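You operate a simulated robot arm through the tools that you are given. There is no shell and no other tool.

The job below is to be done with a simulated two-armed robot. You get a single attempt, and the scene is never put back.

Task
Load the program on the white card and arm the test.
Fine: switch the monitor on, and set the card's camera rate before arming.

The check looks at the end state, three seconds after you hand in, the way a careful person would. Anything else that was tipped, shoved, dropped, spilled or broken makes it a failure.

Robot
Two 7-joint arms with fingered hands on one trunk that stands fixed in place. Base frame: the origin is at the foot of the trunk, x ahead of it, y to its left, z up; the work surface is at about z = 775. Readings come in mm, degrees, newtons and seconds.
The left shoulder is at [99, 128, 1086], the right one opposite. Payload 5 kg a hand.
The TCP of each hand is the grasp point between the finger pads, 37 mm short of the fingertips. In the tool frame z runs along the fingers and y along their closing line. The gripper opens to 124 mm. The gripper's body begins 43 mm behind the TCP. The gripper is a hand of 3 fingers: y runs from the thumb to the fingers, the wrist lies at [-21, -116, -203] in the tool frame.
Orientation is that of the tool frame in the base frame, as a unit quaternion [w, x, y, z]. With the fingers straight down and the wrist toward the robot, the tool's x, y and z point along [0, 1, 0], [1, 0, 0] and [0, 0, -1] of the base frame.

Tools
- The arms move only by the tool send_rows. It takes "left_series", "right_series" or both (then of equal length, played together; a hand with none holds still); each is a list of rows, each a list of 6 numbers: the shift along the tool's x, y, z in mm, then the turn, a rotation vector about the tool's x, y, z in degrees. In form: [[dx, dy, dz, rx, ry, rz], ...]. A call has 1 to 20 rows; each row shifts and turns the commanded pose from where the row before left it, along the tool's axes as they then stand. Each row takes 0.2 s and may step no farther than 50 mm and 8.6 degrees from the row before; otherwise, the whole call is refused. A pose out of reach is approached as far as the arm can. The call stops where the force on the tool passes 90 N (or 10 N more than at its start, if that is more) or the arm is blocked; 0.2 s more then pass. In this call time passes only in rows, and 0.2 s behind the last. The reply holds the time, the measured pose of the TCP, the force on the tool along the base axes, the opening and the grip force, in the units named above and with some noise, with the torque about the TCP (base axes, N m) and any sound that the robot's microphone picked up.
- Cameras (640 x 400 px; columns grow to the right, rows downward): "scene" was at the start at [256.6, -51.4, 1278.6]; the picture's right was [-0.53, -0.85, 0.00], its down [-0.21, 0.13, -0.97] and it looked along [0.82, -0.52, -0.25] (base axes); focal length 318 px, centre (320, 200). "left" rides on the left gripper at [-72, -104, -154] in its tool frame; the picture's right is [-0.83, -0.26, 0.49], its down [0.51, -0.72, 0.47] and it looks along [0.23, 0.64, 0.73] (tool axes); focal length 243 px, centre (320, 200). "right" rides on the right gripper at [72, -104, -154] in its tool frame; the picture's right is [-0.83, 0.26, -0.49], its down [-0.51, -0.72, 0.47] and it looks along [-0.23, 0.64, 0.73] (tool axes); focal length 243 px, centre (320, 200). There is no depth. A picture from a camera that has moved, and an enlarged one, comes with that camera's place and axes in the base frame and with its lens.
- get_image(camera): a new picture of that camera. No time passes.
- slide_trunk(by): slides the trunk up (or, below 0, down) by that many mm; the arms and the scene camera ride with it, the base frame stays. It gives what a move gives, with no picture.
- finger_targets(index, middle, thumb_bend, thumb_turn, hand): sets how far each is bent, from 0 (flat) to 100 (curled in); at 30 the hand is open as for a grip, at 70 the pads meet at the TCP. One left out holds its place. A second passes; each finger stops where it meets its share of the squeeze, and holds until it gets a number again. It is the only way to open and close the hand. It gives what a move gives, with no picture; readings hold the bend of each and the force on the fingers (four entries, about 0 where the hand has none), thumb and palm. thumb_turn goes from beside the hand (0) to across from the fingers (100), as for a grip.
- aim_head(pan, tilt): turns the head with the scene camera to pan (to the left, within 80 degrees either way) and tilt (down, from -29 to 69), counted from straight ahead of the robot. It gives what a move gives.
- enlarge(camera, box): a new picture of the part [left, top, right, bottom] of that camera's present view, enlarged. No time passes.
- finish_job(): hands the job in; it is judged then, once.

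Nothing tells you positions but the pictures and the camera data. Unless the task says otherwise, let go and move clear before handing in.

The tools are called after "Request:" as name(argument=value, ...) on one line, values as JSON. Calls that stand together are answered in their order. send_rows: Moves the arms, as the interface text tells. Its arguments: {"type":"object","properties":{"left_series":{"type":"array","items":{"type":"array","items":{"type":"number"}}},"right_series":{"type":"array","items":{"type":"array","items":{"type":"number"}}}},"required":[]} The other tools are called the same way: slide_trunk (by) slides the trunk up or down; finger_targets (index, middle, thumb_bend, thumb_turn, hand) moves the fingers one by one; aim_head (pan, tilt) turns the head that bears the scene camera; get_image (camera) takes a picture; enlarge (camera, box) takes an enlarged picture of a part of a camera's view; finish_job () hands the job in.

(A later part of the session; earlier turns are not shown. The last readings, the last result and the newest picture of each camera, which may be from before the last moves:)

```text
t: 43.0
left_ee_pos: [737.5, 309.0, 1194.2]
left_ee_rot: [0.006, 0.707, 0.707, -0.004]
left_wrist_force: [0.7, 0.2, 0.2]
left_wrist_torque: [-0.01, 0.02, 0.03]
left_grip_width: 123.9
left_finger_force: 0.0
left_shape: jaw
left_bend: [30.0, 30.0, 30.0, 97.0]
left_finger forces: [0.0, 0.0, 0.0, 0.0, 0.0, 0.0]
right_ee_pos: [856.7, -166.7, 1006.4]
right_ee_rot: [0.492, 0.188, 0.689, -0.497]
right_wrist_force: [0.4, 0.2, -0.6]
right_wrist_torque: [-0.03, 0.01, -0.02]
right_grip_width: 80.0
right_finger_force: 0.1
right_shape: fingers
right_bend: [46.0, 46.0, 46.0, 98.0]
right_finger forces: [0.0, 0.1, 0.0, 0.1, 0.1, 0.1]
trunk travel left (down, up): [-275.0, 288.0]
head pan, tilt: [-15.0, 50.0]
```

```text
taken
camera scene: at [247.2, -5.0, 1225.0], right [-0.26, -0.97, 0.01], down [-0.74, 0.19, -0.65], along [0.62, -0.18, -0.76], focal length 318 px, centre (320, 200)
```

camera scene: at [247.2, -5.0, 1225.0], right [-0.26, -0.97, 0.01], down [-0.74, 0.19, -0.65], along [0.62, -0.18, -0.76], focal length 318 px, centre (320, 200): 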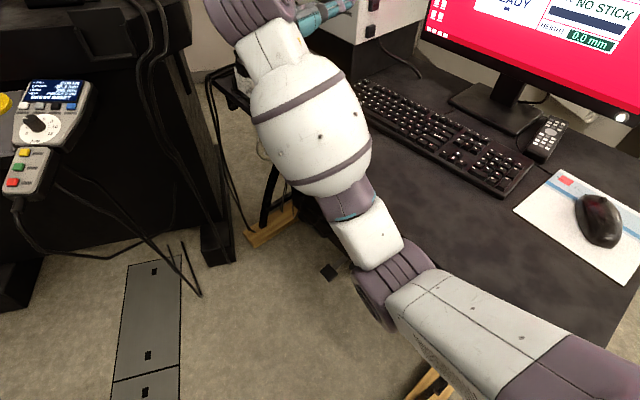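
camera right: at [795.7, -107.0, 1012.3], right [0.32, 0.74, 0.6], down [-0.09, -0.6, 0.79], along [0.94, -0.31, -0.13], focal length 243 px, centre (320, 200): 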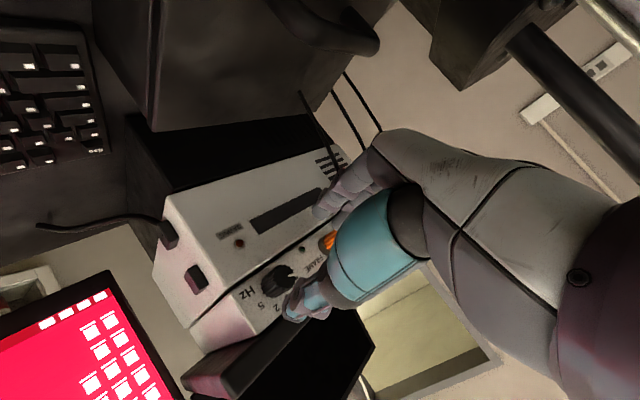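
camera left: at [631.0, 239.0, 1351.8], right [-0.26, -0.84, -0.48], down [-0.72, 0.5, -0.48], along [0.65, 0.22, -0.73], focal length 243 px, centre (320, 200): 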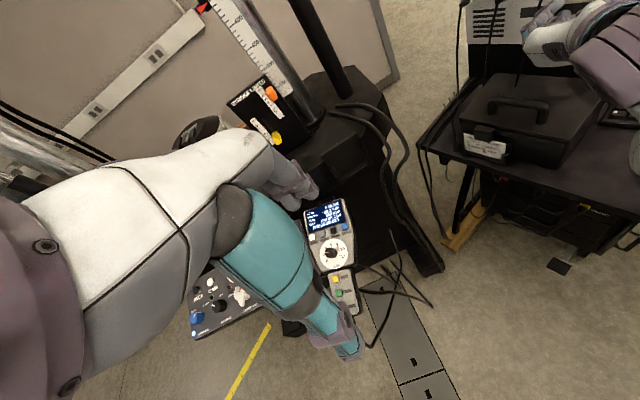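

Request:
send_rows(right_series=[[11, -21.5, -18.5, 0, 0, 0], [11, -21.5, -18.5, 0, 0, 0]])

Request:
slide_trunk(by=120)

Request:
get_image(camera="scene")

```text
t: 43.6
left_ee_pos: [742.2, 297.4, 1196.6]
left_ee_rot: [0.002, 0.707, 0.707, -0.002]
left_wrist_force: [0.1, 1.4, 0.0]
left_wrist_torque: [-0.01, -0.01, 0.0]
left_grip_width: 123.7
left_finger_force: 0.1
left_shape: jaw
left_bend: [30.0, 30.0, 30.0, 97.0]
left_finger forces: [0.0, 0.1, 0.0, 0.0, 0.0, 0.0]
right_ee_pos: [803.1, -173.1, 1006.1]
right_ee_rot: [0.487, 0.191, 0.69, -0.5]
right_wrist_force: [0.6, 0.3, 0.2]
right_wrist_torque: [-0.02, -0.03, 0.02]
right_grip_width: 80.2
right_finger_force: 0.1
right_shape: fingers
right_bend: [46.0, 46.0, 46.0, 98.0]
right_finger forces: [0.0, 0.0, 0.1, 0.0, 0.0, 0.0]
trunk travel left (down, up): [-275.0, 288.0]
head pan, tilt: [-15.0, 50.0]
```

```text
t: 45.1
left_ee_pos: [744.5, 288.2, 1317.4]
left_ee_rot: [-0.001, 0.708, 0.706, 0.001]
left_wrist_force: [-0.5, -0.7, 0.7]
left_wrist_torque: [0.05, -0.01, 0.01]
left_grip_width: 123.7
left_finger_force: 0.0
left_shape: jaw
left_bend: [30.0, 30.0, 30.0, 98.0]
left_finger forces: [0.0, 0.0, 0.0, 0.0, 0.1, 0.1]
right_ee_pos: [800.7, -182.4, 1125.8]
right_ee_rot: [0.486, 0.192, 0.691, -0.499]
right_wrist_force: [0.6, 0.1, -1.2]
right_wrist_torque: [0.01, -0.02, 0.04]
right_grip_width: 79.9
right_finger_force: 0.0
right_shape: fingers
right_bend: [46.0, 46.0, 46.0, 98.0]
right_finger forces: [0.1, 0.0, 0.1, 0.1, 0.0, 0.0]
trunk travel left (down, up): [-395.0, 168.0]
head pan, tilt: [-15.0, 50.0]
```

```text
taken
camera scene: at [222.6, -26.2, 1345.9], right [-0.26, -0.97, 0.0], down [-0.74, 0.2, -0.64], along [0.62, -0.16, -0.77], focal length 318 px, centre (320, 200)
```

scene: 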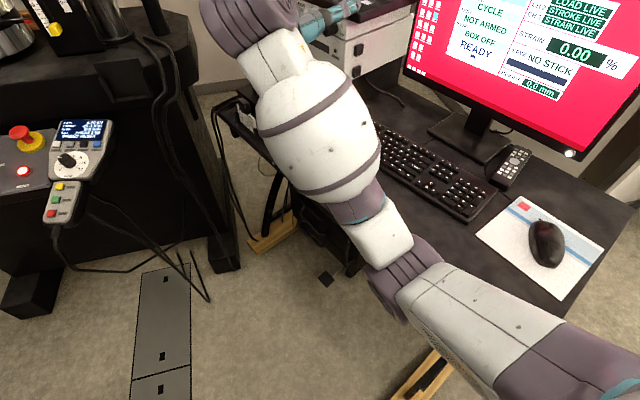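

The elbow is now higher. I'll straighten the tool axis, move forward at this height, then come down in front of the knob.

Request:
send_rows(right_series=[[0, 0, 0, 3.2, 0, 0], [-18.75, 32.1, 18.9, 0, 0, 0], [-18.75, 32.1, 18.9, 0, 0, 0], [-18.75, 32.1, 18.9, 0, 0, 0], [-18.75, 32.1, 18.9, 0, 0, 0]])

Request:
send_rows(right_series=[[23.3, 13.6, 0, 0, 0, 0], [23.3, 13.6, 0, 0, 0, 0], [23.3, 13.6, 0, 0, 0, 0], [23.3, 13.6, 0, 0, 0, 0]])

Request:
get_image(camera="scene")

Request:
enlarge(camera="right", box=[220, 130, 400, 330])

```text
t: 46.4
left_ee_pos: [743.5, 293.4, 1314.9]
left_ee_rot: [0.0, 0.707, 0.707, 0.0]
left_wrist_force: [0.5, 0.9, 0.8]
left_wrist_torque: [-0.03, -0.02, 0.04]
left_grip_width: 124.0
left_finger_force: 0.1
left_shape: jaw
left_bend: [30.0, 30.0, 30.0, 98.0]
left_finger forces: [0.1, 0.0, 0.1, 0.0, 0.1, 0.0]
right_ee_pos: [968.1, -181.1, 1125.9]
right_ee_rot: [0.482, 0.205, 0.676, -0.518]
right_wrist_force: [0.0, -0.4, -0.5]
right_wrist_torque: [-0.01, 0.0, 0.0]
right_grip_width: 80.1
right_finger_force: 0.0
right_shape: fingers
right_bend: [46.0, 46.0, 46.0, 98.0]
right_finger forces: [0.0, 0.1, 0.0, 0.0, 0.1, 0.0]
trunk travel left (down, up): [-395.0, 168.0]
head pan, tilt: [-15.0, 50.0]
```

```text
t: 47.4
left_ee_pos: [744.6, 292.3, 1316.2]
left_ee_rot: [0.0, 0.707, 0.707, 0.0]
left_wrist_force: [0.2, -0.4, -0.2]
left_wrist_torque: [-0.01, 0.03, 0.04]
left_grip_width: 123.6
left_finger_force: 0.1
left_shape: jaw
left_bend: [30.0, 30.0, 30.0, 98.0]
left_finger forces: [0.0, 0.0, 0.0, 0.1, 0.0, 0.1]
right_ee_pos: [968.7, -180.3, 1019.6]
right_ee_rot: [0.482, 0.205, 0.676, -0.519]
right_wrist_force: [0.0, -0.5, 0.4]
right_wrist_torque: [0.02, 0.05, 0.01]
right_grip_width: 80.2
right_finger_force: 0.1
right_shape: fingers
right_bend: [46.0, 46.0, 46.0, 98.0]
right_finger forces: [0.1, 0.0, 0.1, 0.0, 0.0, 0.0]
trunk travel left (down, up): [-395.0, 168.0]
head pan, tilt: [-15.0, 50.0]
```

```text
taken
camera scene: at [223.1, -21.8, 1345.8], right [-0.26, -0.97, 0.0], down [-0.74, 0.2, -0.64], along [0.62, -0.17, -0.77], focal length 318 px, centre (320, 200)
```

scene: 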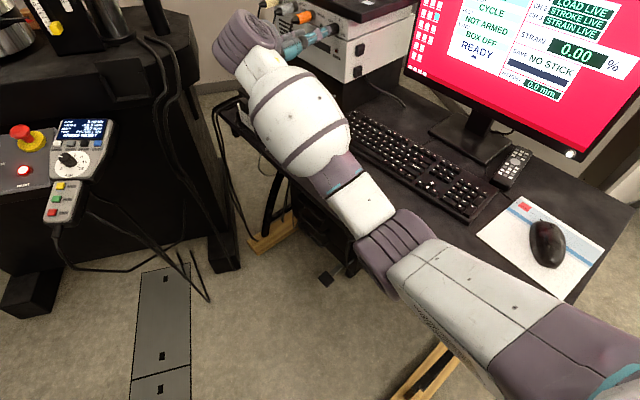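

```text
2.00 times, centred on (310, 230) of right
camera zoom: at [788.0, -99.1, 1008.6], right [0.36, 0.73, 0.58], down [-0.13, -0.58, 0.8], along [0.92, -0.36, -0.12], focal length 485 px, centre (340, 140)
```

zoom: 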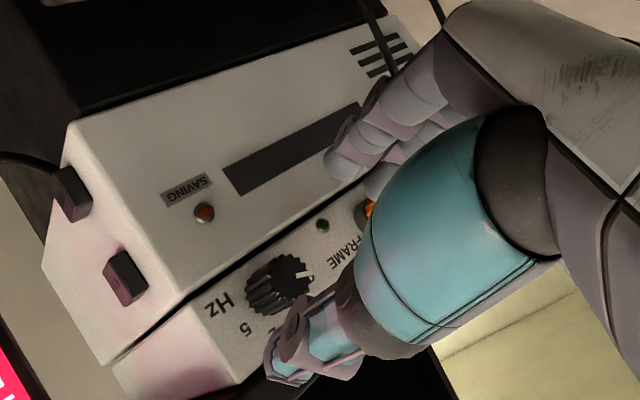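

The grip is aligned with the knob again. I'll advance in small stages and watch for contact.

Request:
send_rows(right_series=[[0, 0, 10, 0, 0, 0], [0, 0, 10, 0, 0, 0], [0, 0, 10, 0, 0, 0]])

Request:
enlarge(camera="right", box=[220, 130, 400, 330])

Request:
get_image(camera="scene")

```text
t: 48.1
left_ee_pos: [744.0, 292.7, 1316.0]
left_ee_rot: [-0.001, 0.707, 0.707, -0.001]
left_wrist_force: [-0.4, -1.2, -0.7]
left_wrist_torque: [0.01, -0.04, -0.03]
left_grip_width: 123.7
left_finger_force: 0.0
left_shape: jaw
left_bend: [30.0, 30.0, 30.0, 98.0]
left_finger forces: [0.1, 0.0, 0.1, 0.1, 0.1, 0.1]
right_ee_pos: [980.0, -207.7, 1019.9]
right_ee_rot: [0.483, 0.205, 0.676, -0.518]
right_wrist_force: [-0.8, 0.4, -0.4]
right_wrist_torque: [-0.01, 0.0, 0.01]
right_grip_width: 80.2
right_finger_force: 0.2
right_shape: fingers
right_bend: [46.0, 46.0, 46.0, 98.0]
right_finger forces: [0.0, 0.0, 0.0, 0.0, 0.1, 0.1]
trunk travel left (down, up): [-395.0, 168.0]
head pan, tilt: [-15.0, 50.0]
```

```text
2.00 times, centred on (310, 230) of right
camera zoom: at [799.8, -126.0, 1008.2], right [0.36, 0.73, 0.58], down [-0.13, -0.58, 0.8], along [0.92, -0.36, -0.12], focal length 485 px, centre (340, 140)
```

zoom: 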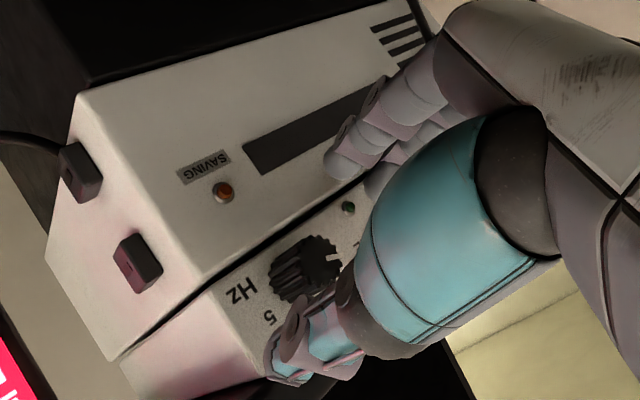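

```text
taken
camera scene: at [222.1, -21.8, 1346.0], right [-0.26, -0.97, 0.0], down [-0.74, 0.2, -0.64], along [0.62, -0.17, -0.77], focal length 318 px, centre (320, 200)
```

scene: 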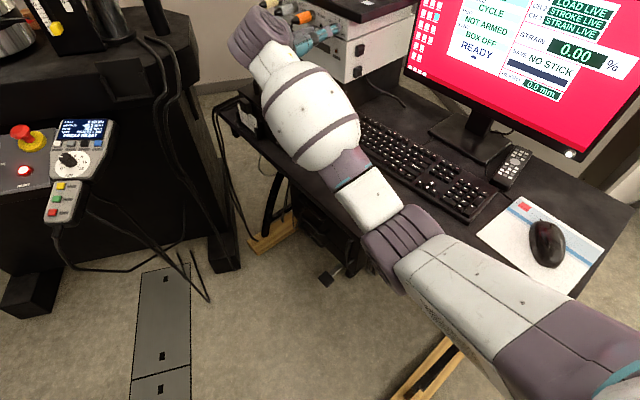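

Request:
send_rows(right_series=[[0, -1.5, 10, 0, 0, 0], [0, 0, 10, 0, 0, 0], [0, 0, 6, 0, 0, 0], [0, 0, 5, 0, 0, 0]])

Request:
enlarge(camera="right", box=[220, 130, 400, 330])

Request:
aim_head(pan=-20, tilt=25)

Request:
enlarge(camera="scene", box=[220, 130, 380, 250])

```text
t: 49.1
left_ee_pos: [742.8, 294.4, 1317.5]
left_ee_rot: [0.001, 0.708, 0.707, 0.0]
left_wrist_force: [0.5, 0.5, 0.2]
left_wrist_torque: [-0.03, 0.0, -0.01]
left_grip_width: 123.6
left_finger_force: 0.1
left_shape: jaw
left_bend: [30.0, 30.0, 30.0, 98.0]
left_finger forces: [0.0, 0.1, 0.1, 0.2, 0.0, 0.0]
right_ee_pos: [993.3, -233.2, 1018.4]
right_ee_rot: [0.482, 0.204, 0.676, -0.519]
right_wrist_force: [-3.2, 7.0, -1.1]
right_wrist_torque: [0.18, 0.1, 0.39]
right_grip_width: 80.0
right_finger_force: 4.3
right_shape: fingers
right_bend: [46.0, 45.0, 46.0, 98.0]
right_finger forces: [0.1, 7.8, 0.0, 0.0, 0.0, 0.0]
trunk travel left (down, up): [-395.0, 168.0]
head pan, tilt: [-15.0, 50.0]
```

```text
2.00 times, centred on (310, 230) of right
camera zoom: at [812.8, -152.3, 1009.1], right [0.36, 0.73, 0.58], down [-0.12, -0.58, 0.8], along [0.92, -0.36, -0.12], focal length 485 px, centre (340, 140)
```

zoom: 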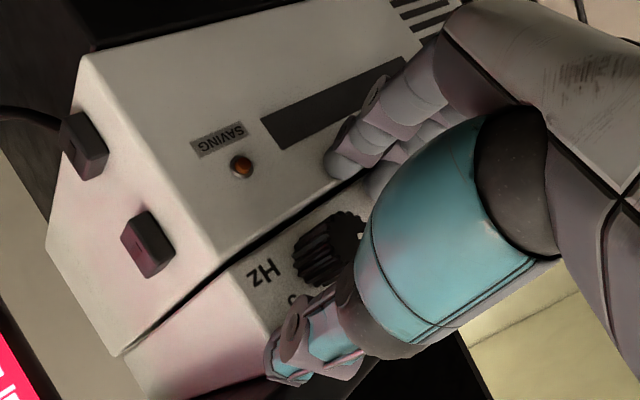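

```text
t: 50.0
left_ee_pos: [742.3, 294.4, 1316.6]
left_ee_rot: [0.0, 0.707, 0.707, -0.001]
left_wrist_force: [-0.2, 0.5, -0.5]
left_wrist_torque: [-0.01, 0.02, 0.01]
left_grip_width: 123.7
left_finger_force: 0.0
left_shape: jaw
left_bend: [30.0, 30.0, 30.0, 98.0]
left_finger forces: [0.0, 0.0, 0.1, 0.0, 0.1, 0.1]
right_ee_pos: [993.0, -233.8, 1020.5]
right_ee_rot: [0.482, 0.205, 0.676, -0.519]
right_wrist_force: [-5.0, 11.6, -1.0]
right_wrist_torque: [0.17, 0.19, 0.54]
right_grip_width: 80.2
right_finger_force: 6.8
right_shape: fingers
right_bend: [46.0, 45.0, 46.0, 98.0]
right_finger forces: [0.0, 12.5, 0.0, 0.0, 0.2, 0.0]
trunk travel left (down, up): [-395.0, 168.0]
head pan, tilt: [-20.0, 25.0]
```

```text
3.33 times, centred on (300, 190) of scene
camera zoom: at [233.9, -31.5, 1383.5], right [-0.34, -0.94, 0.0], down [-0.4, 0.14, -0.91], along [0.85, -0.31, -0.42], focal length 1061 px, centre (387, 233)
```

zoom: 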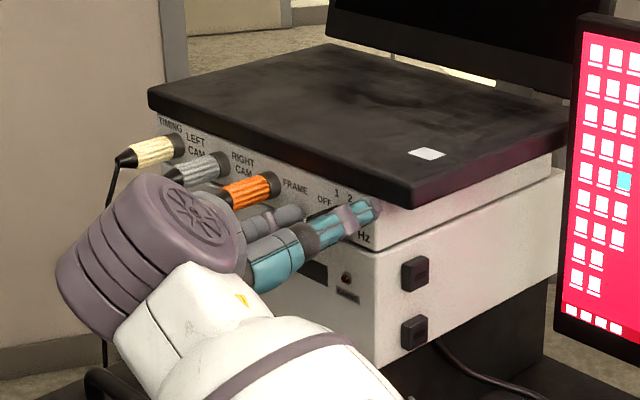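

The middle fingertip just touched the face, so I'll back off 5 mm and close on the knob.

Request:
send_rows(right_series=[[0, 0, -5, 0, 0, 0]])

Request:
finger_targets(hand="right", index=70, middle=70, thumb_bend=70)

Request:
enlarge(camera="right", box=[220, 130, 400, 330])

Request:
enlarge(camera="scene", box=[270, 160, 350, 220])

```text
t: 50.4
left_ee_pos: [743.7, 291.4, 1317.2]
left_ee_rot: [0.0, 0.708, 0.706, -0.001]
left_wrist_force: [0.1, -0.2, 0.1]
left_wrist_torque: [0.05, -0.03, 0.03]
left_grip_width: 123.8
left_finger_force: 0.1
left_shape: jaw
left_bend: [30.0, 30.0, 30.0, 98.0]
left_finger forces: [0.0, 0.1, 0.0, 0.0, 0.1, 0.1]
right_ee_pos: [991.7, -232.5, 1018.6]
right_ee_rot: [0.482, 0.205, 0.676, -0.519]
right_wrist_force: [0.4, 0.2, -1.3]
right_wrist_torque: [0.0, -0.01, -0.02]
right_grip_width: 79.9
right_finger_force: 0.0
right_shape: fingers
right_bend: [46.0, 46.0, 46.0, 98.0]
right_finger forces: [0.1, 0.1, 0.0, 0.0, 0.1, 0.0]
trunk travel left (down, up): [-395.0, 168.0]
head pan, tilt: [-20.0, 25.0]
```

```text
t: 51.4
left_ee_pos: [742.4, 291.8, 1318.9]
left_ee_rot: [0.0, 0.707, 0.707, 0.001]
left_wrist_force: [-0.3, 0.9, -0.4]
left_wrist_torque: [0.02, 0.01, -0.03]
left_grip_width: 123.9
left_finger_force: 0.0
left_shape: jaw
left_bend: [30.0, 30.0, 30.0, 98.0]
left_finger forces: [0.0, 0.1, 0.1, 0.0, 0.0, 0.0]
right_ee_pos: [991.0, -231.4, 1019.7]
right_ee_rot: [0.484, 0.204, 0.675, -0.518]
right_wrist_force: [-2.7, -4.2, 2.7]
right_wrist_torque: [-0.05, -0.01, -0.12]
right_grip_width: 24.7
right_finger_force: 6.1
right_shape: fingers
right_bend: [66.0, 70.0, 64.0, 100.0]
right_finger forces: [3.6, 0.3, 0.1, 0.0, 9.0, 0.1]
trunk travel left (down, up): [-395.0, 168.0]
head pan, tilt: [-20.0, 25.0]
```

```text
2.00 times, centred on (310, 230) of right
camera zoom: at [810.2, -150.2, 1009.4], right [0.36, 0.73, 0.59], down [-0.13, -0.58, 0.8], along [0.92, -0.36, -0.12], focal length 485 px, centre (340, 140)
```

zoom: 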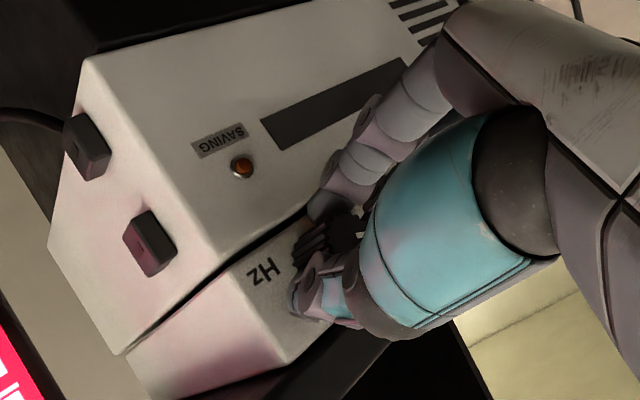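

```text
6.67 times, centred on (310, 190) of scene
camera zoom: at [233.7, -33.6, 1383.6], right [-0.34, -0.94, 0.0], down [-0.4, 0.14, -0.91], along [0.85, -0.31, -0.42], focal length 2121 px, centre (387, 267)
```

zoom: 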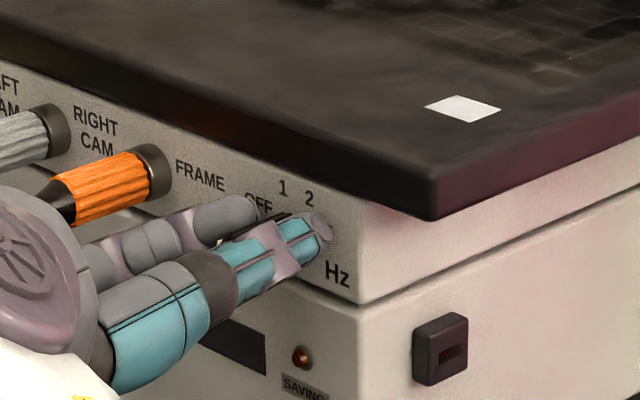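

The knob is gripped between thumb and index. I'll firm up slightly and start turning clockwise.

Request:
finger_targets(hand="right", index=80, middle=75, thumb_bend=80)

Request:
send_rows(right_series=[[0, 0, 0, 0, 0, 5], [0, 0, 0, 0, 0, 5], [0, 0, 0, 0, 0, 5], [0, 0, 0, 0, 0, 5]])

Request:
enlarge(camera="right", box=[220, 130, 400, 330])

Request:
enlarge(camera="scene", box=[270, 160, 350, 220])

```text
t: 52.4
left_ee_pos: [742.0, 291.4, 1317.2]
left_ee_rot: [0.0, 0.707, 0.707, 0.0]
left_wrist_force: [-0.3, -0.3, 0.1]
left_wrist_torque: [-0.02, -0.01, -0.01]
left_grip_width: 123.7
left_finger_force: 0.0
left_shape: jaw
left_bend: [30.0, 30.0, 30.0, 98.0]
left_finger forces: [0.0, 0.1, 0.0, 0.0, 0.1, 0.1]
right_ee_pos: [991.5, -232.3, 1022.6]
right_ee_rot: [0.483, 0.207, 0.675, -0.518]
right_wrist_force: [4.4, -12.3, 13.0]
right_wrist_torque: [-0.38, -0.05, -0.04]
right_grip_width: 22.9
right_finger_force: 24.2
right_shape: fingers
right_bend: [71.0, 74.0, 65.0, 99.0]
right_finger forces: [11.4, 11.0, 0.0, 0.0, 25.9, 0.1]
trunk travel left (down, up): [-395.0, 168.0]
head pan, tilt: [-20.0, 25.0]
```

```text
t: 53.4
left_ee_pos: [741.2, 290.8, 1319.4]
left_ee_rot: [0.001, 0.707, 0.707, 0.0]
left_wrist_force: [0.0, 0.1, 0.7]
left_wrist_torque: [0.01, 0.03, -0.01]
left_grip_width: 123.6
left_finger_force: 0.0
left_shape: jaw
left_bend: [30.0, 30.0, 30.0, 98.0]
left_finger forces: [0.0, 0.0, 0.0, 0.0, 0.0, 0.0]
right_ee_pos: [990.5, -231.5, 1022.9]
right_ee_rot: [0.566, 0.321, 0.629, -0.425]
right_wrist_force: [4.5, -16.3, 20.8]
right_wrist_torque: [-0.6, -0.2, -0.06]
right_grip_width: 22.9
right_finger_force: 28.2
right_shape: fingers
right_bend: [71.0, 74.0, 65.0, 100.0]
right_finger forces: [11.2, 20.1, 0.0, 0.1, 24.6, 0.1]
trunk travel left (down, up): [-395.0, 168.0]
head pan, tilt: [-20.0, 25.0]
```

```text
2.00 times, centred on (310, 230) of right
camera zoom: at [819.5, -146.3, 968.0], right [0.14, 0.62, 0.77], down [-0.35, -0.7, 0.62], along [0.92, -0.36, 0.12], focal length 485 px, centre (340, 140)
```

zoom: 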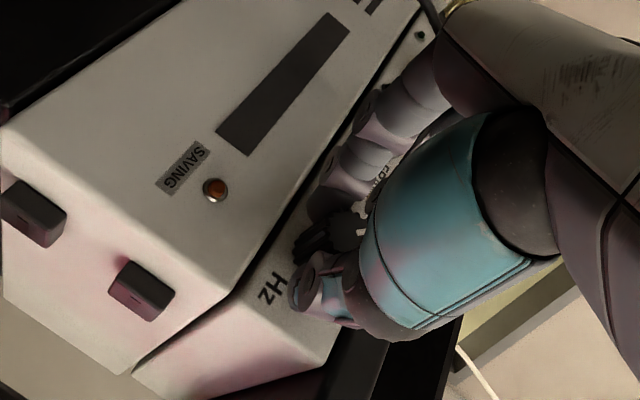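

```text
6.67 times, centred on (310, 190) of scene
camera zoom: at [232.0, -34.7, 1384.0], right [-0.34, -0.94, 0.0], down [-0.4, 0.15, -0.91], along [0.85, -0.31, -0.42], focal length 2121 px, centre (387, 267)
```

zoom: 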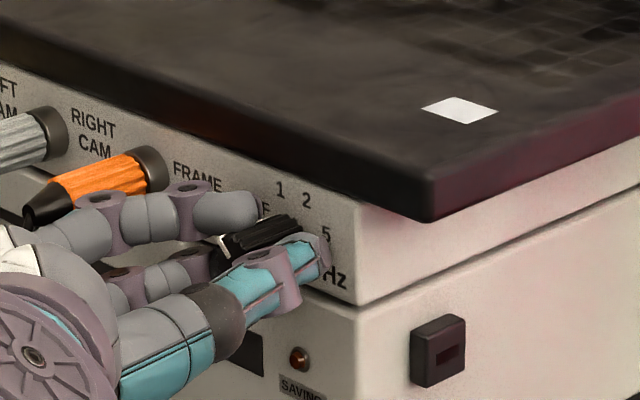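

The pointer stays fixed relative to the hand, so the knob is turning with it. I'll continue, easing up slightly to relieve the side load.

Request:
send_rows(right_series=[[-2.5, 0, 0, 0, 0, 5], [0, 0, 0, 0, 0, 5], [0, 0, 0, 0, 0, 5], [0, 0, 0, 0, 0, 5], [0, 0, 0, 0, 0, 5], [0, 0, 0, 0, 0, 5], [0, 0, 0, 0, 0, 5], [0, 0, 0, 0, 0, 5]])

Request:
enlarge(camera="right", box=[220, 130, 400, 330])

Request:
get_image(camera="scene")

Request:
enlarge(camera="scene", box=[270, 160, 350, 220])

```text
t: 55.2
left_ee_pos: [739.6, 289.8, 1319.1]
left_ee_rot: [0.001, 0.707, 0.707, 0.002]
left_wrist_force: [-0.1, -0.6, -0.1]
left_wrist_torque: [0.01, -0.03, 0.0]
left_grip_width: 123.6
left_finger_force: 0.0
left_shape: jaw
left_bend: [30.0, 30.0, 30.0, 98.0]
left_finger forces: [0.0, 0.1, 0.0, 0.0, 0.0, 0.1]
right_ee_pos: [989.0, -232.8, 1022.6]
right_ee_rot: [0.677, 0.517, 0.481, -0.207]
right_wrist_force: [-14.6, -21.8, 10.1]
right_wrist_torque: [-0.34, -0.02, -0.67]
right_grip_width: 22.8
right_finger_force: 29.3
right_shape: fingers
right_bend: [71.0, 74.0, 65.0, 100.0]
right_finger forces: [9.5, 20.9, 0.0, 0.0, 27.9, 0.1]
trunk travel left (down, up): [-395.0, 168.0]
head pan, tilt: [-20.0, 25.0]
```

```text
2.00 times, centred on (310, 230) of right
camera zoom: at [874.0, -119.9, 908.5], right [-0.39, 0.36, 0.85], down [-0.58, -0.81, 0.08], along [0.71, -0.46, 0.52], focal length 485 px, centre (340, 140)
```

zoom: 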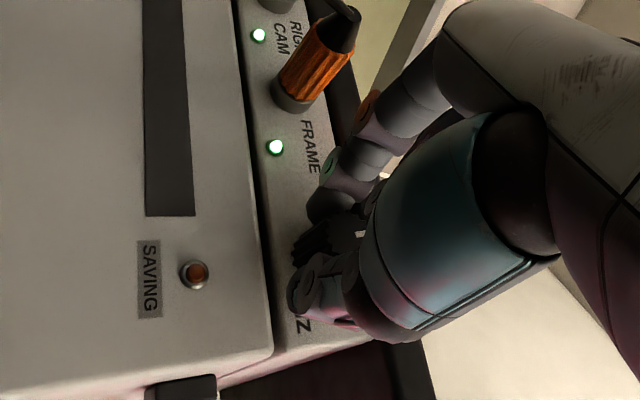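

```text
taken
camera scene: at [230.8, -36.0, 1384.0], right [-0.34, -0.94, 0.0], down [-0.39, 0.15, -0.91], along [0.85, -0.31, -0.42], focal length 318 px, centre (320, 200)
```

scene: 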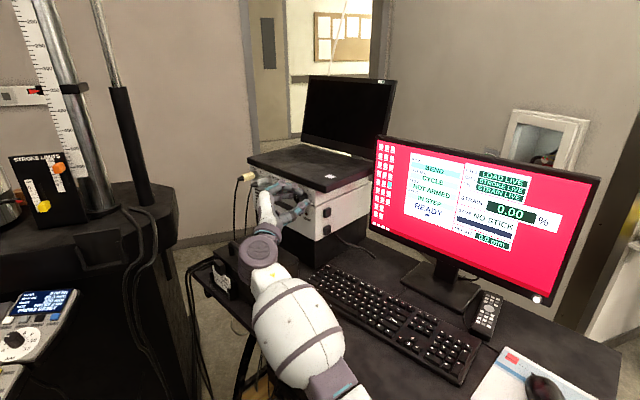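

```text
6.67 times, centred on (310, 190) of scene
camera zoom: at [230.8, -36.0, 1384.0], right [-0.34, -0.94, 0.0], down [-0.39, 0.15, -0.91], along [0.85, -0.31, -0.42], focal length 2121 px, centre (387, 267)
```

zoom: 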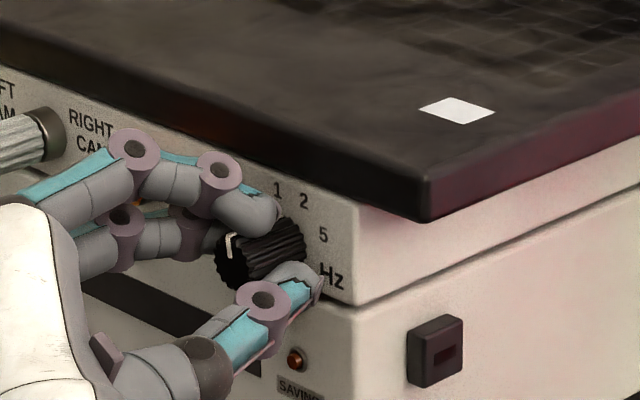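

The knob has turned about 60° and the sync field changed from BOX OFF. I'll release, wind the hand back 60°, and regrip for the second half.

Request:
finger_targets(hand="right", index=46, middle=46, thumb_bend=46)

Request:
enlarge(camera="scene", box=[270, 160, 350, 220])

Request:
enlarge(camera="right", box=[220, 130, 400, 330])

Request:
enlarge(camera="scene", box=[370, 130, 610, 310])

```text
t: 56.2
left_ee_pos: [742.8, 292.1, 1317.1]
left_ee_rot: [0.0, 0.707, 0.707, 0.0]
left_wrist_force: [-0.1, -0.2, -0.5]
left_wrist_torque: [0.0, 0.02, -0.03]
left_grip_width: 123.6
left_finger_force: 0.0
left_shape: jaw
left_bend: [30.0, 30.0, 30.0, 98.0]
left_finger forces: [0.0, 0.0, 0.0, 0.0, 0.1, 0.1]
right_ee_pos: [992.2, -230.3, 1020.9]
right_ee_rot: [0.676, 0.515, 0.483, -0.208]
right_wrist_force: [0.8, 0.3, 0.2]
right_wrist_torque: [0.01, 0.02, 0.0]
right_grip_width: 79.2
right_finger_force: 0.0
right_shape: fingers
right_bend: [46.0, 46.0, 46.0, 98.0]
right_finger forces: [0.1, 0.0, 0.1, 0.0, 0.0, 0.0]
trunk travel left (down, up): [-395.0, 168.0]
head pan, tilt: [-20.0, 25.0]
```

```text
6.67 times, centred on (310, 190) of scene
camera zoom: at [234.2, -33.6, 1383.5], right [-0.34, -0.94, 0.0], down [-0.4, 0.14, -0.91], along [0.85, -0.31, -0.42], focal length 2121 px, centre (387, 267)
```

zoom: 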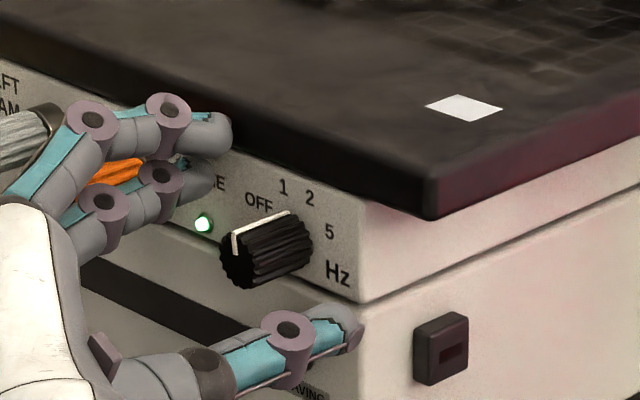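

```text
2.00 times, centred on (310, 230) of right
camera zoom: at [876.2, -117.9, 906.5], right [-0.38, 0.36, 0.85], down [-0.58, -0.81, 0.08], along [0.72, -0.46, 0.52], focal length 485 px, centre (340, 140)
```

zoom: 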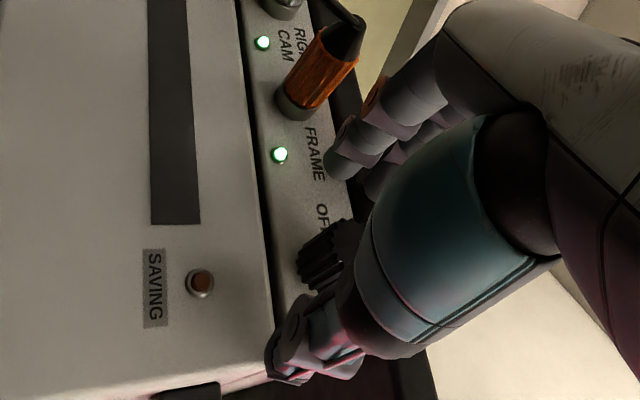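

```text
2.22 times, centred on (490, 220) of scene
camera zoom: at [234.2, -33.6, 1383.5], right [-0.34, -0.94, 0.0], down [-0.4, 0.14, -0.91], along [0.85, -0.31, -0.42], focal length 707 px, centre (-58, 156)
```

zoom: 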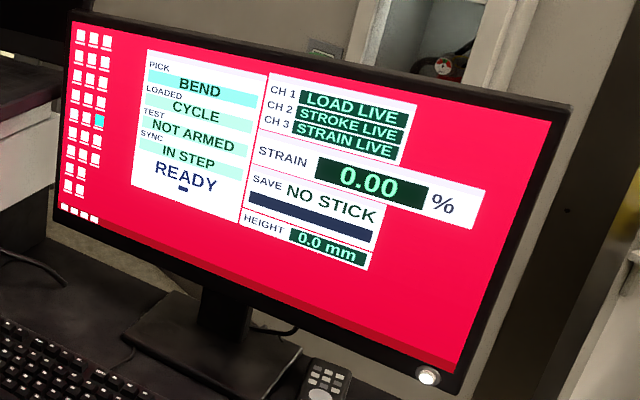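

The pointer is now straight up, halfway to 5, with no slip. I'll unwind the open hand.

Request:
send_rows(right_series=[[0, 0, 0, 0, 0, -7.5], [0, 0, 0, 0, 0, -7.5], [0, 0, 0, 0, 0, -7.5], [0, 0, 0, 0, 0, -7.5], [0, 0, 0, 0, 0, -7.5], [0, 0, 0, 0, 0, -7.5], [0, 0, 0, 0, 0, -7.5], [0, 0, 0, 0, 0, -7.5]])

Request:
enlarge(camera="right", box=[220, 130, 400, 330])

Request:
enlarge(camera="scene", box=[270, 160, 350, 220])

```text
t: 58.0
left_ee_pos: [742.6, 292.9, 1316.5]
left_ee_rot: [0.0, 0.708, 0.706, 0.0]
left_wrist_force: [0.7, -0.1, 1.1]
left_wrist_torque: [-0.01, -0.03, 0.02]
left_grip_width: 123.4
left_finger_force: 0.1
left_shape: jaw
left_bend: [30.0, 30.0, 30.0, 98.0]
left_finger forces: [0.0, 0.0, 0.0, 0.0, 0.0, 0.1]
right_ee_pos: [992.6, -229.0, 1022.7]
right_ee_rot: [0.482, 0.205, 0.676, -0.519]
right_wrist_force: [-0.7, 0.8, -0.2]
right_wrist_torque: [-0.05, 0.01, -0.01]
right_grip_width: 79.5
right_finger_force: 0.0
right_shape: fingers
right_bend: [46.0, 46.0, 46.0, 98.0]
right_finger forces: [0.0, 0.1, 0.1, 0.0, 0.1, 0.0]
trunk travel left (down, up): [-395.0, 168.0]
head pan, tilt: [-20.0, 25.0]
```

```text
2.00 times, centred on (310, 230) of right
camera zoom: at [811.3, -149.2, 1011.4], right [0.36, 0.73, 0.58], down [-0.12, -0.58, 0.8], along [0.92, -0.36, -0.12], focal length 485 px, centre (340, 140)
```

zoom: 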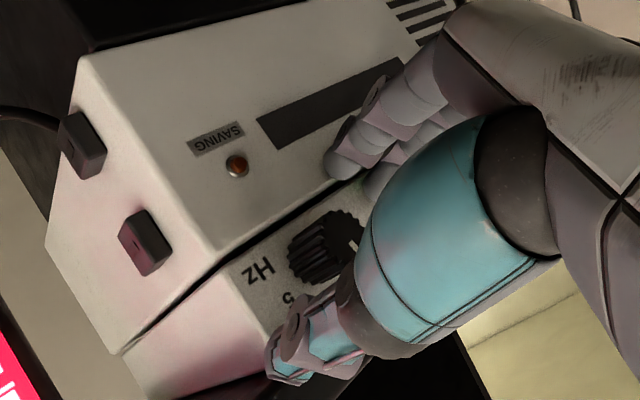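

```text
6.67 times, centred on (310, 190) of scene
camera zoom: at [234.4, -33.0, 1383.5], right [-0.34, -0.94, 0.0], down [-0.4, 0.14, -0.91], along [0.85, -0.31, -0.42], focal length 2121 px, centre (387, 267)
```

zoom: 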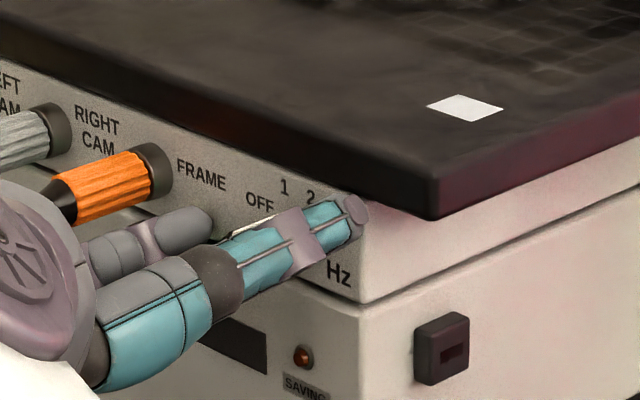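

Request:
finger_targets(hand="right", index=80, middle=78, thumb_bend=80)

Request:
send_rows(right_series=[[0, 0, 0, 0, 0, 5], [0, 0, 0, 0, 0, 5], [0, 0, 0, 0, 0, 5], [0, 0, 0, 0, 0, 5], [0, 0, 0, 0, 0, 5], [0, 0, 0, 0, 0, 5], [0, 0, 0, 0, 0, 5], [0, 0, 0, 0, 0, 5], [0, 0, 0, 0, 0, 5], [0, 0, 0, 0, 0, 5], [0, 0, 0, 0, 0, 5], [0, 0, 0, 0, 0, 5]])

Request:
enlarge(camera="right", box=[220, 130, 400, 330])

Request:
enlarge(camera="scene", box=[270, 160, 350, 220])

```text
t: 59.0
left_ee_pos: [741.9, 290.1, 1317.8]
left_ee_rot: [0.0, 0.707, 0.707, 0.001]
left_wrist_force: [-0.3, 0.2, -0.8]
left_wrist_torque: [0.02, 0.0, -0.01]
left_grip_width: 123.7
left_finger_force: 0.0
left_shape: jaw
left_bend: [30.0, 30.0, 30.0, 98.0]
left_finger forces: [0.1, 0.1, 0.1, 0.0, 0.1, 0.0]
right_ee_pos: [991.7, -232.5, 1022.6]
right_ee_rot: [0.483, 0.206, 0.675, -0.518]
right_wrist_force: [2.0, -12.6, 12.4]
right_wrist_torque: [-0.22, -0.05, -0.13]
right_grip_width: 23.5
right_finger_force: 23.4
right_shape: fingers
right_bend: [71.0, 77.0, 66.0, 100.0]
right_finger forces: [13.8, 8.6, 0.1, 0.0, 25.0, 0.0]
trunk travel left (down, up): [-395.0, 168.0]
head pan, tilt: [-20.0, 25.0]
```

```text
t: 61.6
left_ee_pos: [738.5, 289.9, 1319.6]
left_ee_rot: [0.0, 0.707, 0.708, 0.003]
left_wrist_force: [0.6, -0.1, 0.6]
left_wrist_torque: [0.01, 0.01, 0.02]
left_grip_width: 123.7
left_finger_force: 0.2
left_shape: jaw
left_bend: [30.0, 30.0, 30.0, 98.0]
left_finger forces: [0.1, 0.0, 0.1, 0.1, 0.0, 0.1]
right_ee_pos: [988.2, -233.4, 1024.6]
right_ee_rot: [0.677, 0.517, 0.481, -0.206]
right_wrist_force: [-21.6, -24.1, 15.2]
right_wrist_torque: [-0.16, 0.12, -0.59]
right_grip_width: 23.9
right_finger_force: 31.3
right_shape: fingers
right_bend: [71.0, 77.0, 66.0, 100.0]
right_finger forces: [10.3, 25.2, 0.0, 0.0, 27.9, 0.0]
trunk travel left (down, up): [-395.0, 168.0]
head pan, tilt: [-20.0, 25.0]
```

```text
2.00 times, centred on (310, 230) of right
camera zoom: at [872.9, -120.5, 909.7], right [-0.39, 0.36, 0.85], down [-0.58, -0.81, 0.08], along [0.71, -0.47, 0.52], focal length 485 px, centre (340, 140)
```

zoom: 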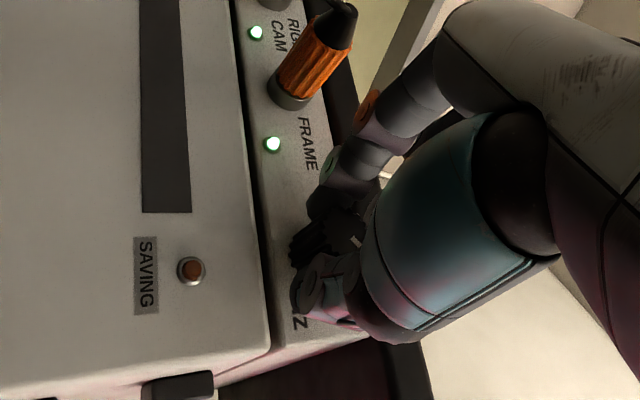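

```text
6.67 times, centred on (310, 190) of scene
camera zoom: at [229.3, -36.2, 1384.3], right [-0.34, -0.94, 0.0], down [-0.39, 0.15, -0.91], along [0.85, -0.31, -0.42], focal length 2121 px, centre (387, 267)
```

zoom: 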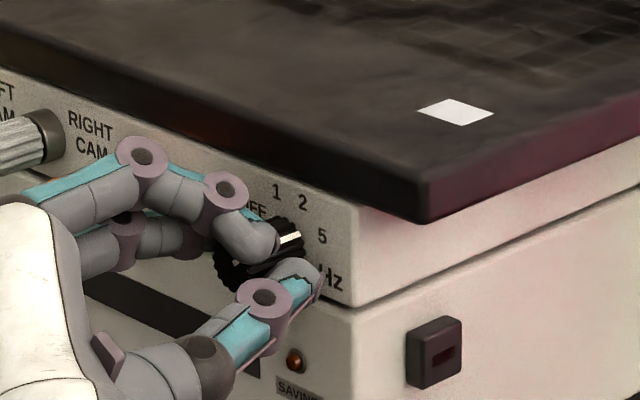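

Request:
finger_targets(hand="right", index=46, middle=46, thumb_bend=46)

Request:
enlarge(camera="scene", box=[290, 165, 340, 205])

Request:
enlarge(camera="right", box=[270, 190, 350, 270])

Request:
enlarge(camera="scene", box=[370, 130, 610, 310])

```text
t: 62.6
left_ee_pos: [742.5, 292.0, 1316.1]
left_ee_rot: [0.0, 0.707, 0.707, 0.0]
left_wrist_force: [0.1, 0.4, -0.5]
left_wrist_torque: [0.03, -0.03, -0.03]
left_grip_width: 123.8
left_finger_force: 0.0
left_shape: jaw
left_bend: [30.0, 30.0, 30.0, 98.0]
left_finger forces: [0.0, 0.0, 0.0, 0.1, 0.0, 0.0]
right_ee_pos: [991.7, -231.2, 1021.8]
right_ee_rot: [0.676, 0.515, 0.484, -0.207]
right_wrist_force: [0.7, -0.3, -0.7]
right_wrist_torque: [0.01, 0.01, 0.0]
right_grip_width: 79.5
right_finger_force: 0.0
right_shape: fingers
right_bend: [46.0, 46.0, 46.0, 98.0]
right_finger forces: [0.1, 0.0, 0.1, 0.0, 0.1, 0.0]
trunk travel left (down, up): [-395.0, 168.0]
head pan, tilt: [-20.0, 25.0]
```

```text
10.00 times, centred on (315, 185) of scene
camera zoom: at [234.8, -33.6, 1383.4], right [-0.34, -0.94, 0.0], down [-0.4, 0.14, -0.91], along [0.85, -0.31, -0.42], focal length 3182 px, centre (370, 350)
```

zoom: 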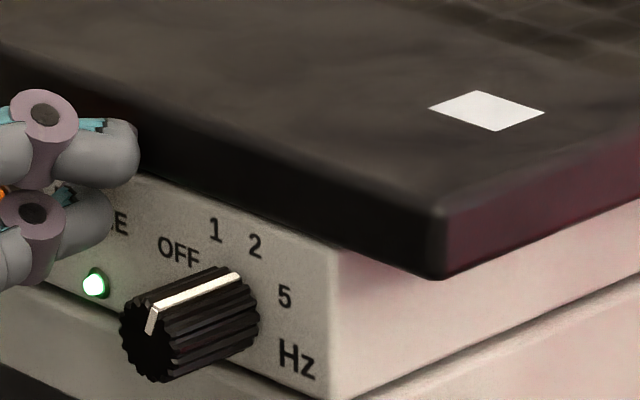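

```text
5.00 times, centred on (310, 230) of right
camera zoom: at [876.3, -118.1, 906.1], right [-0.38, 0.36, 0.85], down [-0.58, -0.81, 0.08], along [0.72, -0.46, 0.52], focal length 1213 px, centre (370, 50)
```

zoom: 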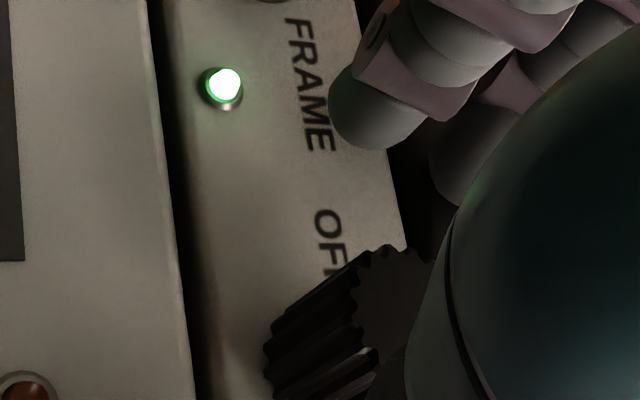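

```text
2.22 times, centred on (490, 220) of scene
camera zoom: at [234.8, -33.6, 1383.4], right [-0.34, -0.94, 0.0], down [-0.4, 0.14, -0.91], along [0.85, -0.31, -0.42], focal length 707 px, centre (-58, 156)
```

zoom: 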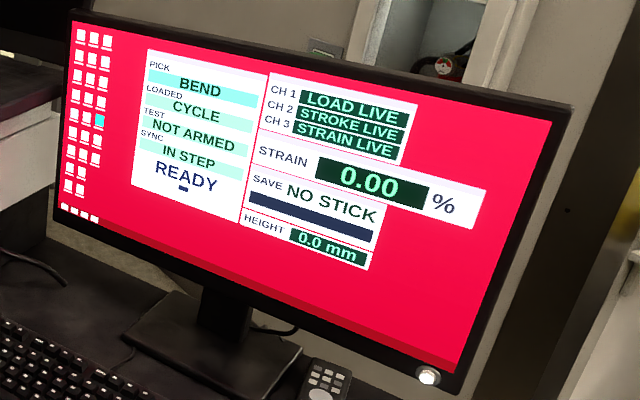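

The pointer now sits at 2, so the dial snaps between positions. One more turn of about 45° should bring it to 5.

Request:
send_rows(right_series=[[0, 0, 0, 0, 0, -7], [0, 0, 0, 0, 0, -7], [0, 0, 0, 0, 0, -7], [0, 0, 0, 0, 0, -7], [0, 0, 0, 0, 0, -7], [0, 0, 0, 0, 0, -7], [0, 0, 0, 0, 0, -7]])

Request:
finger_targets(hand="right", index=80, middle=78, thumb_bend=80)

Request:
send_rows(right_series=[[0, 0, 0, 0, 0, 6], [0, 0, 0, 0, 0, 6], [0, 0, 0, 0, 0, 6], [0, 0, 0, 0, 0, 6], [0, 0, 0, 0, 0, 6], [0, 0, 0, 0, 0, 6], [0, 0, 0, 0, 0, 6], [0, 0, 0, 0, 0, 5]])

Request:
enlarge(camera="scene", box=[290, 165, 340, 205])

Request:
finger_targets(hand="right", index=46, middle=46, thumb_bend=46)

Request:
enlarge(camera="scene", box=[290, 165, 340, 205])

```text
t: 64.2
left_ee_pos: [743.8, 292.5, 1316.0]
left_ee_rot: [0.0, 0.707, 0.707, 0.001]
left_wrist_force: [0.3, -0.5, 0.9]
left_wrist_torque: [-0.02, 0.02, 0.02]
left_grip_width: 123.8
left_finger_force: 0.1
left_shape: jaw
left_bend: [30.0, 30.0, 30.0, 98.0]
left_finger forces: [0.0, 0.1, 0.1, 0.0, 0.0, 0.0]
right_ee_pos: [992.2, -231.1, 1021.0]
right_ee_rot: [0.529, 0.268, 0.654, -0.47]
right_wrist_force: [-0.5, -0.4, -0.4]
right_wrist_torque: [0.01, 0.01, -0.01]
right_grip_width: 79.7
right_finger_force: 0.0
right_shape: fingers
right_bend: [46.0, 46.0, 46.0, 98.0]
right_finger forces: [0.1, 0.0, 0.1, 0.0, 0.1, 0.1]
trunk travel left (down, up): [-395.0, 168.0]
head pan, tilt: [-20.0, 25.0]
```

```text
t: 65.2
left_ee_pos: [741.3, 289.5, 1317.6]
left_ee_rot: [0.001, 0.707, 0.708, 0.0]
left_wrist_force: [0.3, 0.5, -0.1]
left_wrist_torque: [0.0, 0.0, 0.01]
left_grip_width: 123.5
left_finger_force: 0.1
left_shape: jaw
left_bend: [30.0, 30.0, 30.0, 98.0]
left_finger forces: [0.0, 0.0, 0.1, 0.0, 0.1, 0.0]
right_ee_pos: [991.3, -233.4, 1023.5]
right_ee_rot: [0.531, 0.271, 0.652, -0.469]
right_wrist_force: [2.2, -14.0, 12.0]
right_wrist_torque: [-0.22, -0.02, -0.17]
right_grip_width: 23.0
right_finger_force: 26.6
right_shape: fingers
right_bend: [71.0, 76.0, 65.0, 99.0]
right_finger forces: [13.5, 13.7, 0.0, 0.0, 26.3, 0.0]
trunk travel left (down, up): [-395.0, 168.0]
head pan, tilt: [-20.0, 25.0]
```

```text
t: 67.0
left_ee_pos: [739.4, 289.6, 1320.9]
left_ee_rot: [0.0, 0.708, 0.706, 0.001]
left_wrist_force: [-0.5, 0.2, -0.4]
left_wrist_torque: [-0.01, 0.0, -0.01]
left_grip_width: 123.6
left_finger_force: 0.1
left_shape: jaw
left_bend: [30.0, 30.0, 30.0, 98.0]
left_finger forces: [0.1, 0.1, 0.0, 0.0, 0.0, 0.0]
right_ee_pos: [987.7, -232.7, 1023.8]
right_ee_rot: [0.674, 0.509, 0.489, -0.219]
right_wrist_force: [-11.2, -25.0, 16.3]
right_wrist_torque: [-0.25, 0.02, -0.51]
right_grip_width: 23.3
right_finger_force: 31.7
right_shape: fingers
right_bend: [71.0, 76.0, 65.0, 99.0]
right_finger forces: [10.7, 26.4, 0.1, 0.0, 26.6, 0.0]
trunk travel left (down, up): [-395.0, 168.0]
head pan, tilt: [-20.0, 25.0]
```

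```text
10.00 times, centred on (315, 185) of scene
camera zoom: at [230.1, -36.1, 1384.2], right [-0.34, -0.94, 0.0], down [-0.39, 0.15, -0.91], along [0.85, -0.31, -0.42], focal length 3182 px, centre (370, 350)
```

zoom: 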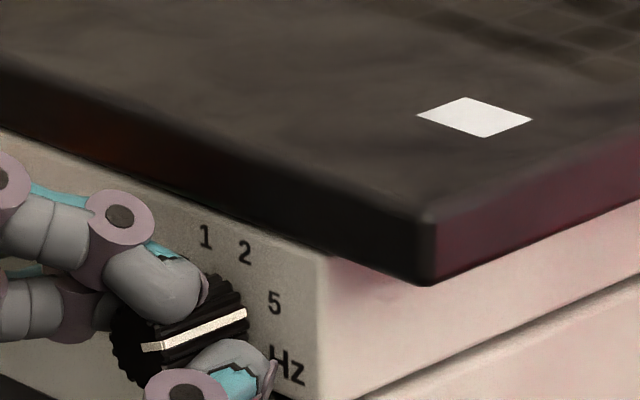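

```text
t: 68.0
left_ee_pos: [744.2, 291.0, 1317.4]
left_ee_rot: [0.0, 0.707, 0.707, 0.0]
left_wrist_force: [0.3, -0.1, 0.3]
left_wrist_torque: [-0.01, 0.0, 0.0]
left_grip_width: 123.7
left_finger_force: 0.0
left_shape: jaw
left_bend: [30.0, 30.0, 30.0, 98.0]
left_finger forces: [0.1, 0.0, 0.0, 0.0, 0.0, 0.1]
right_ee_pos: [991.8, -230.2, 1021.4]
right_ee_rot: [0.673, 0.507, 0.491, -0.22]
right_wrist_force: [0.4, -0.4, -0.2]
right_wrist_torque: [0.02, 0.02, -0.01]
right_grip_width: 79.6
right_finger_force: 0.1
right_shape: fingers
right_bend: [46.0, 46.0, 46.0, 98.0]
right_finger forces: [0.0, 0.0, 0.0, 0.0, 0.0, 0.0]
trunk travel left (down, up): [-395.0, 168.0]
head pan, tilt: [-20.0, 25.0]
```

```text
10.00 times, centred on (315, 185) of scene
camera zoom: at [234.5, -33.6, 1383.4], right [-0.34, -0.94, 0.0], down [-0.4, 0.14, -0.91], along [0.85, -0.31, -0.42], focal length 3182 px, centre (370, 350)
```

zoom: 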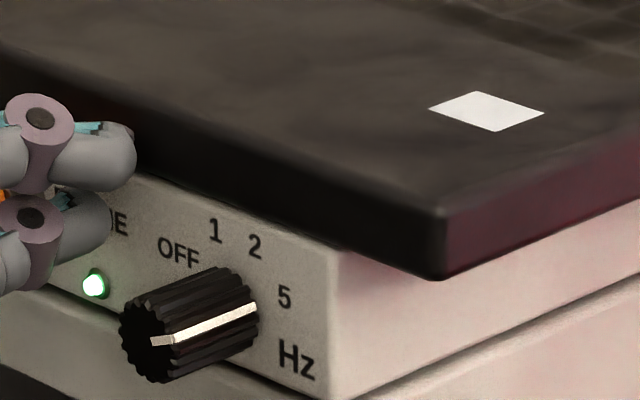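

The dial is at 5 Hz. I'll back the hand straight off the knob, raise it and return to the safe spot over the desk.

Request:
send_rows(right_series=[[0, 0, -10, 0, 0, 0], [0, 0, -12, 0, 0, 0], [0, 0, -12, 0, 0, 0], [0, 0, -12, 0, 0, 0], [0, 0, -12, 0, 0, 0], [0, 0, -12, 0, 0, 0], [-28.7, 15.1, 0, 0, 0, 0], [-28.7, 15.1, 0, 0, 0, 0], [-28.7, 15.1, 0, 0, 0, 0], [-28.7, 15.1, 0, 0, 0, 0], [-16.6, -31.3, -19.2, 0, 0, 0], [-16.6, -31.3, -19.2, 0, 0, 0], [-16.6, -31.3, -19.2, 0, 0, 0], [-16.6, -31.3, -19.2, 0, 0, 0]])

Request:
enlarge(camera="scene", box=[220, 130, 380, 250])

```text
t: 71.0
left_ee_pos: [742.1, 292.1, 1317.7]
left_ee_rot: [0.001, 0.707, 0.708, 0.0]
left_wrist_force: [0.1, 0.3, 0.1]
left_wrist_torque: [0.03, 0.01, 0.0]
left_grip_width: 123.8
left_finger_force: 0.0
left_shape: jaw
left_bend: [30.0, 30.0, 30.0, 98.0]
left_finger forces: [0.1, 0.0, 0.0, 0.1, 0.0, 0.1]
right_ee_pos: [799.9, -161.4, 1152.5]
right_ee_rot: [0.673, 0.507, 0.491, -0.219]
right_wrist_force: [0.2, 0.3, 0.0]
right_wrist_torque: [-0.01, 0.0, -0.02]
right_grip_width: 79.9
right_finger_force: 0.1
right_shape: fingers
right_bend: [46.0, 46.0, 46.0, 98.0]
right_finger forces: [0.0, 0.1, 0.0, 0.0, 0.0, 0.0]
trunk travel left (down, up): [-395.0, 168.0]
head pan, tilt: [-20.0, 25.0]
```

```text
3.33 times, centred on (300, 190) of scene
camera zoom: at [233.1, -32.9, 1383.8], right [-0.34, -0.94, 0.0], down [-0.4, 0.14, -0.91], along [0.85, -0.31, -0.42], focal length 1061 px, centre (387, 233)
```

zoom: 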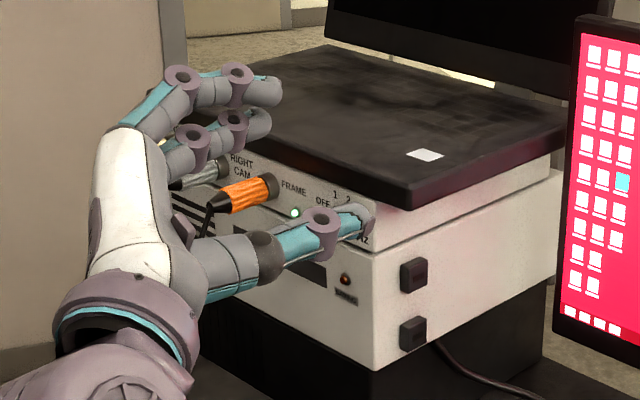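

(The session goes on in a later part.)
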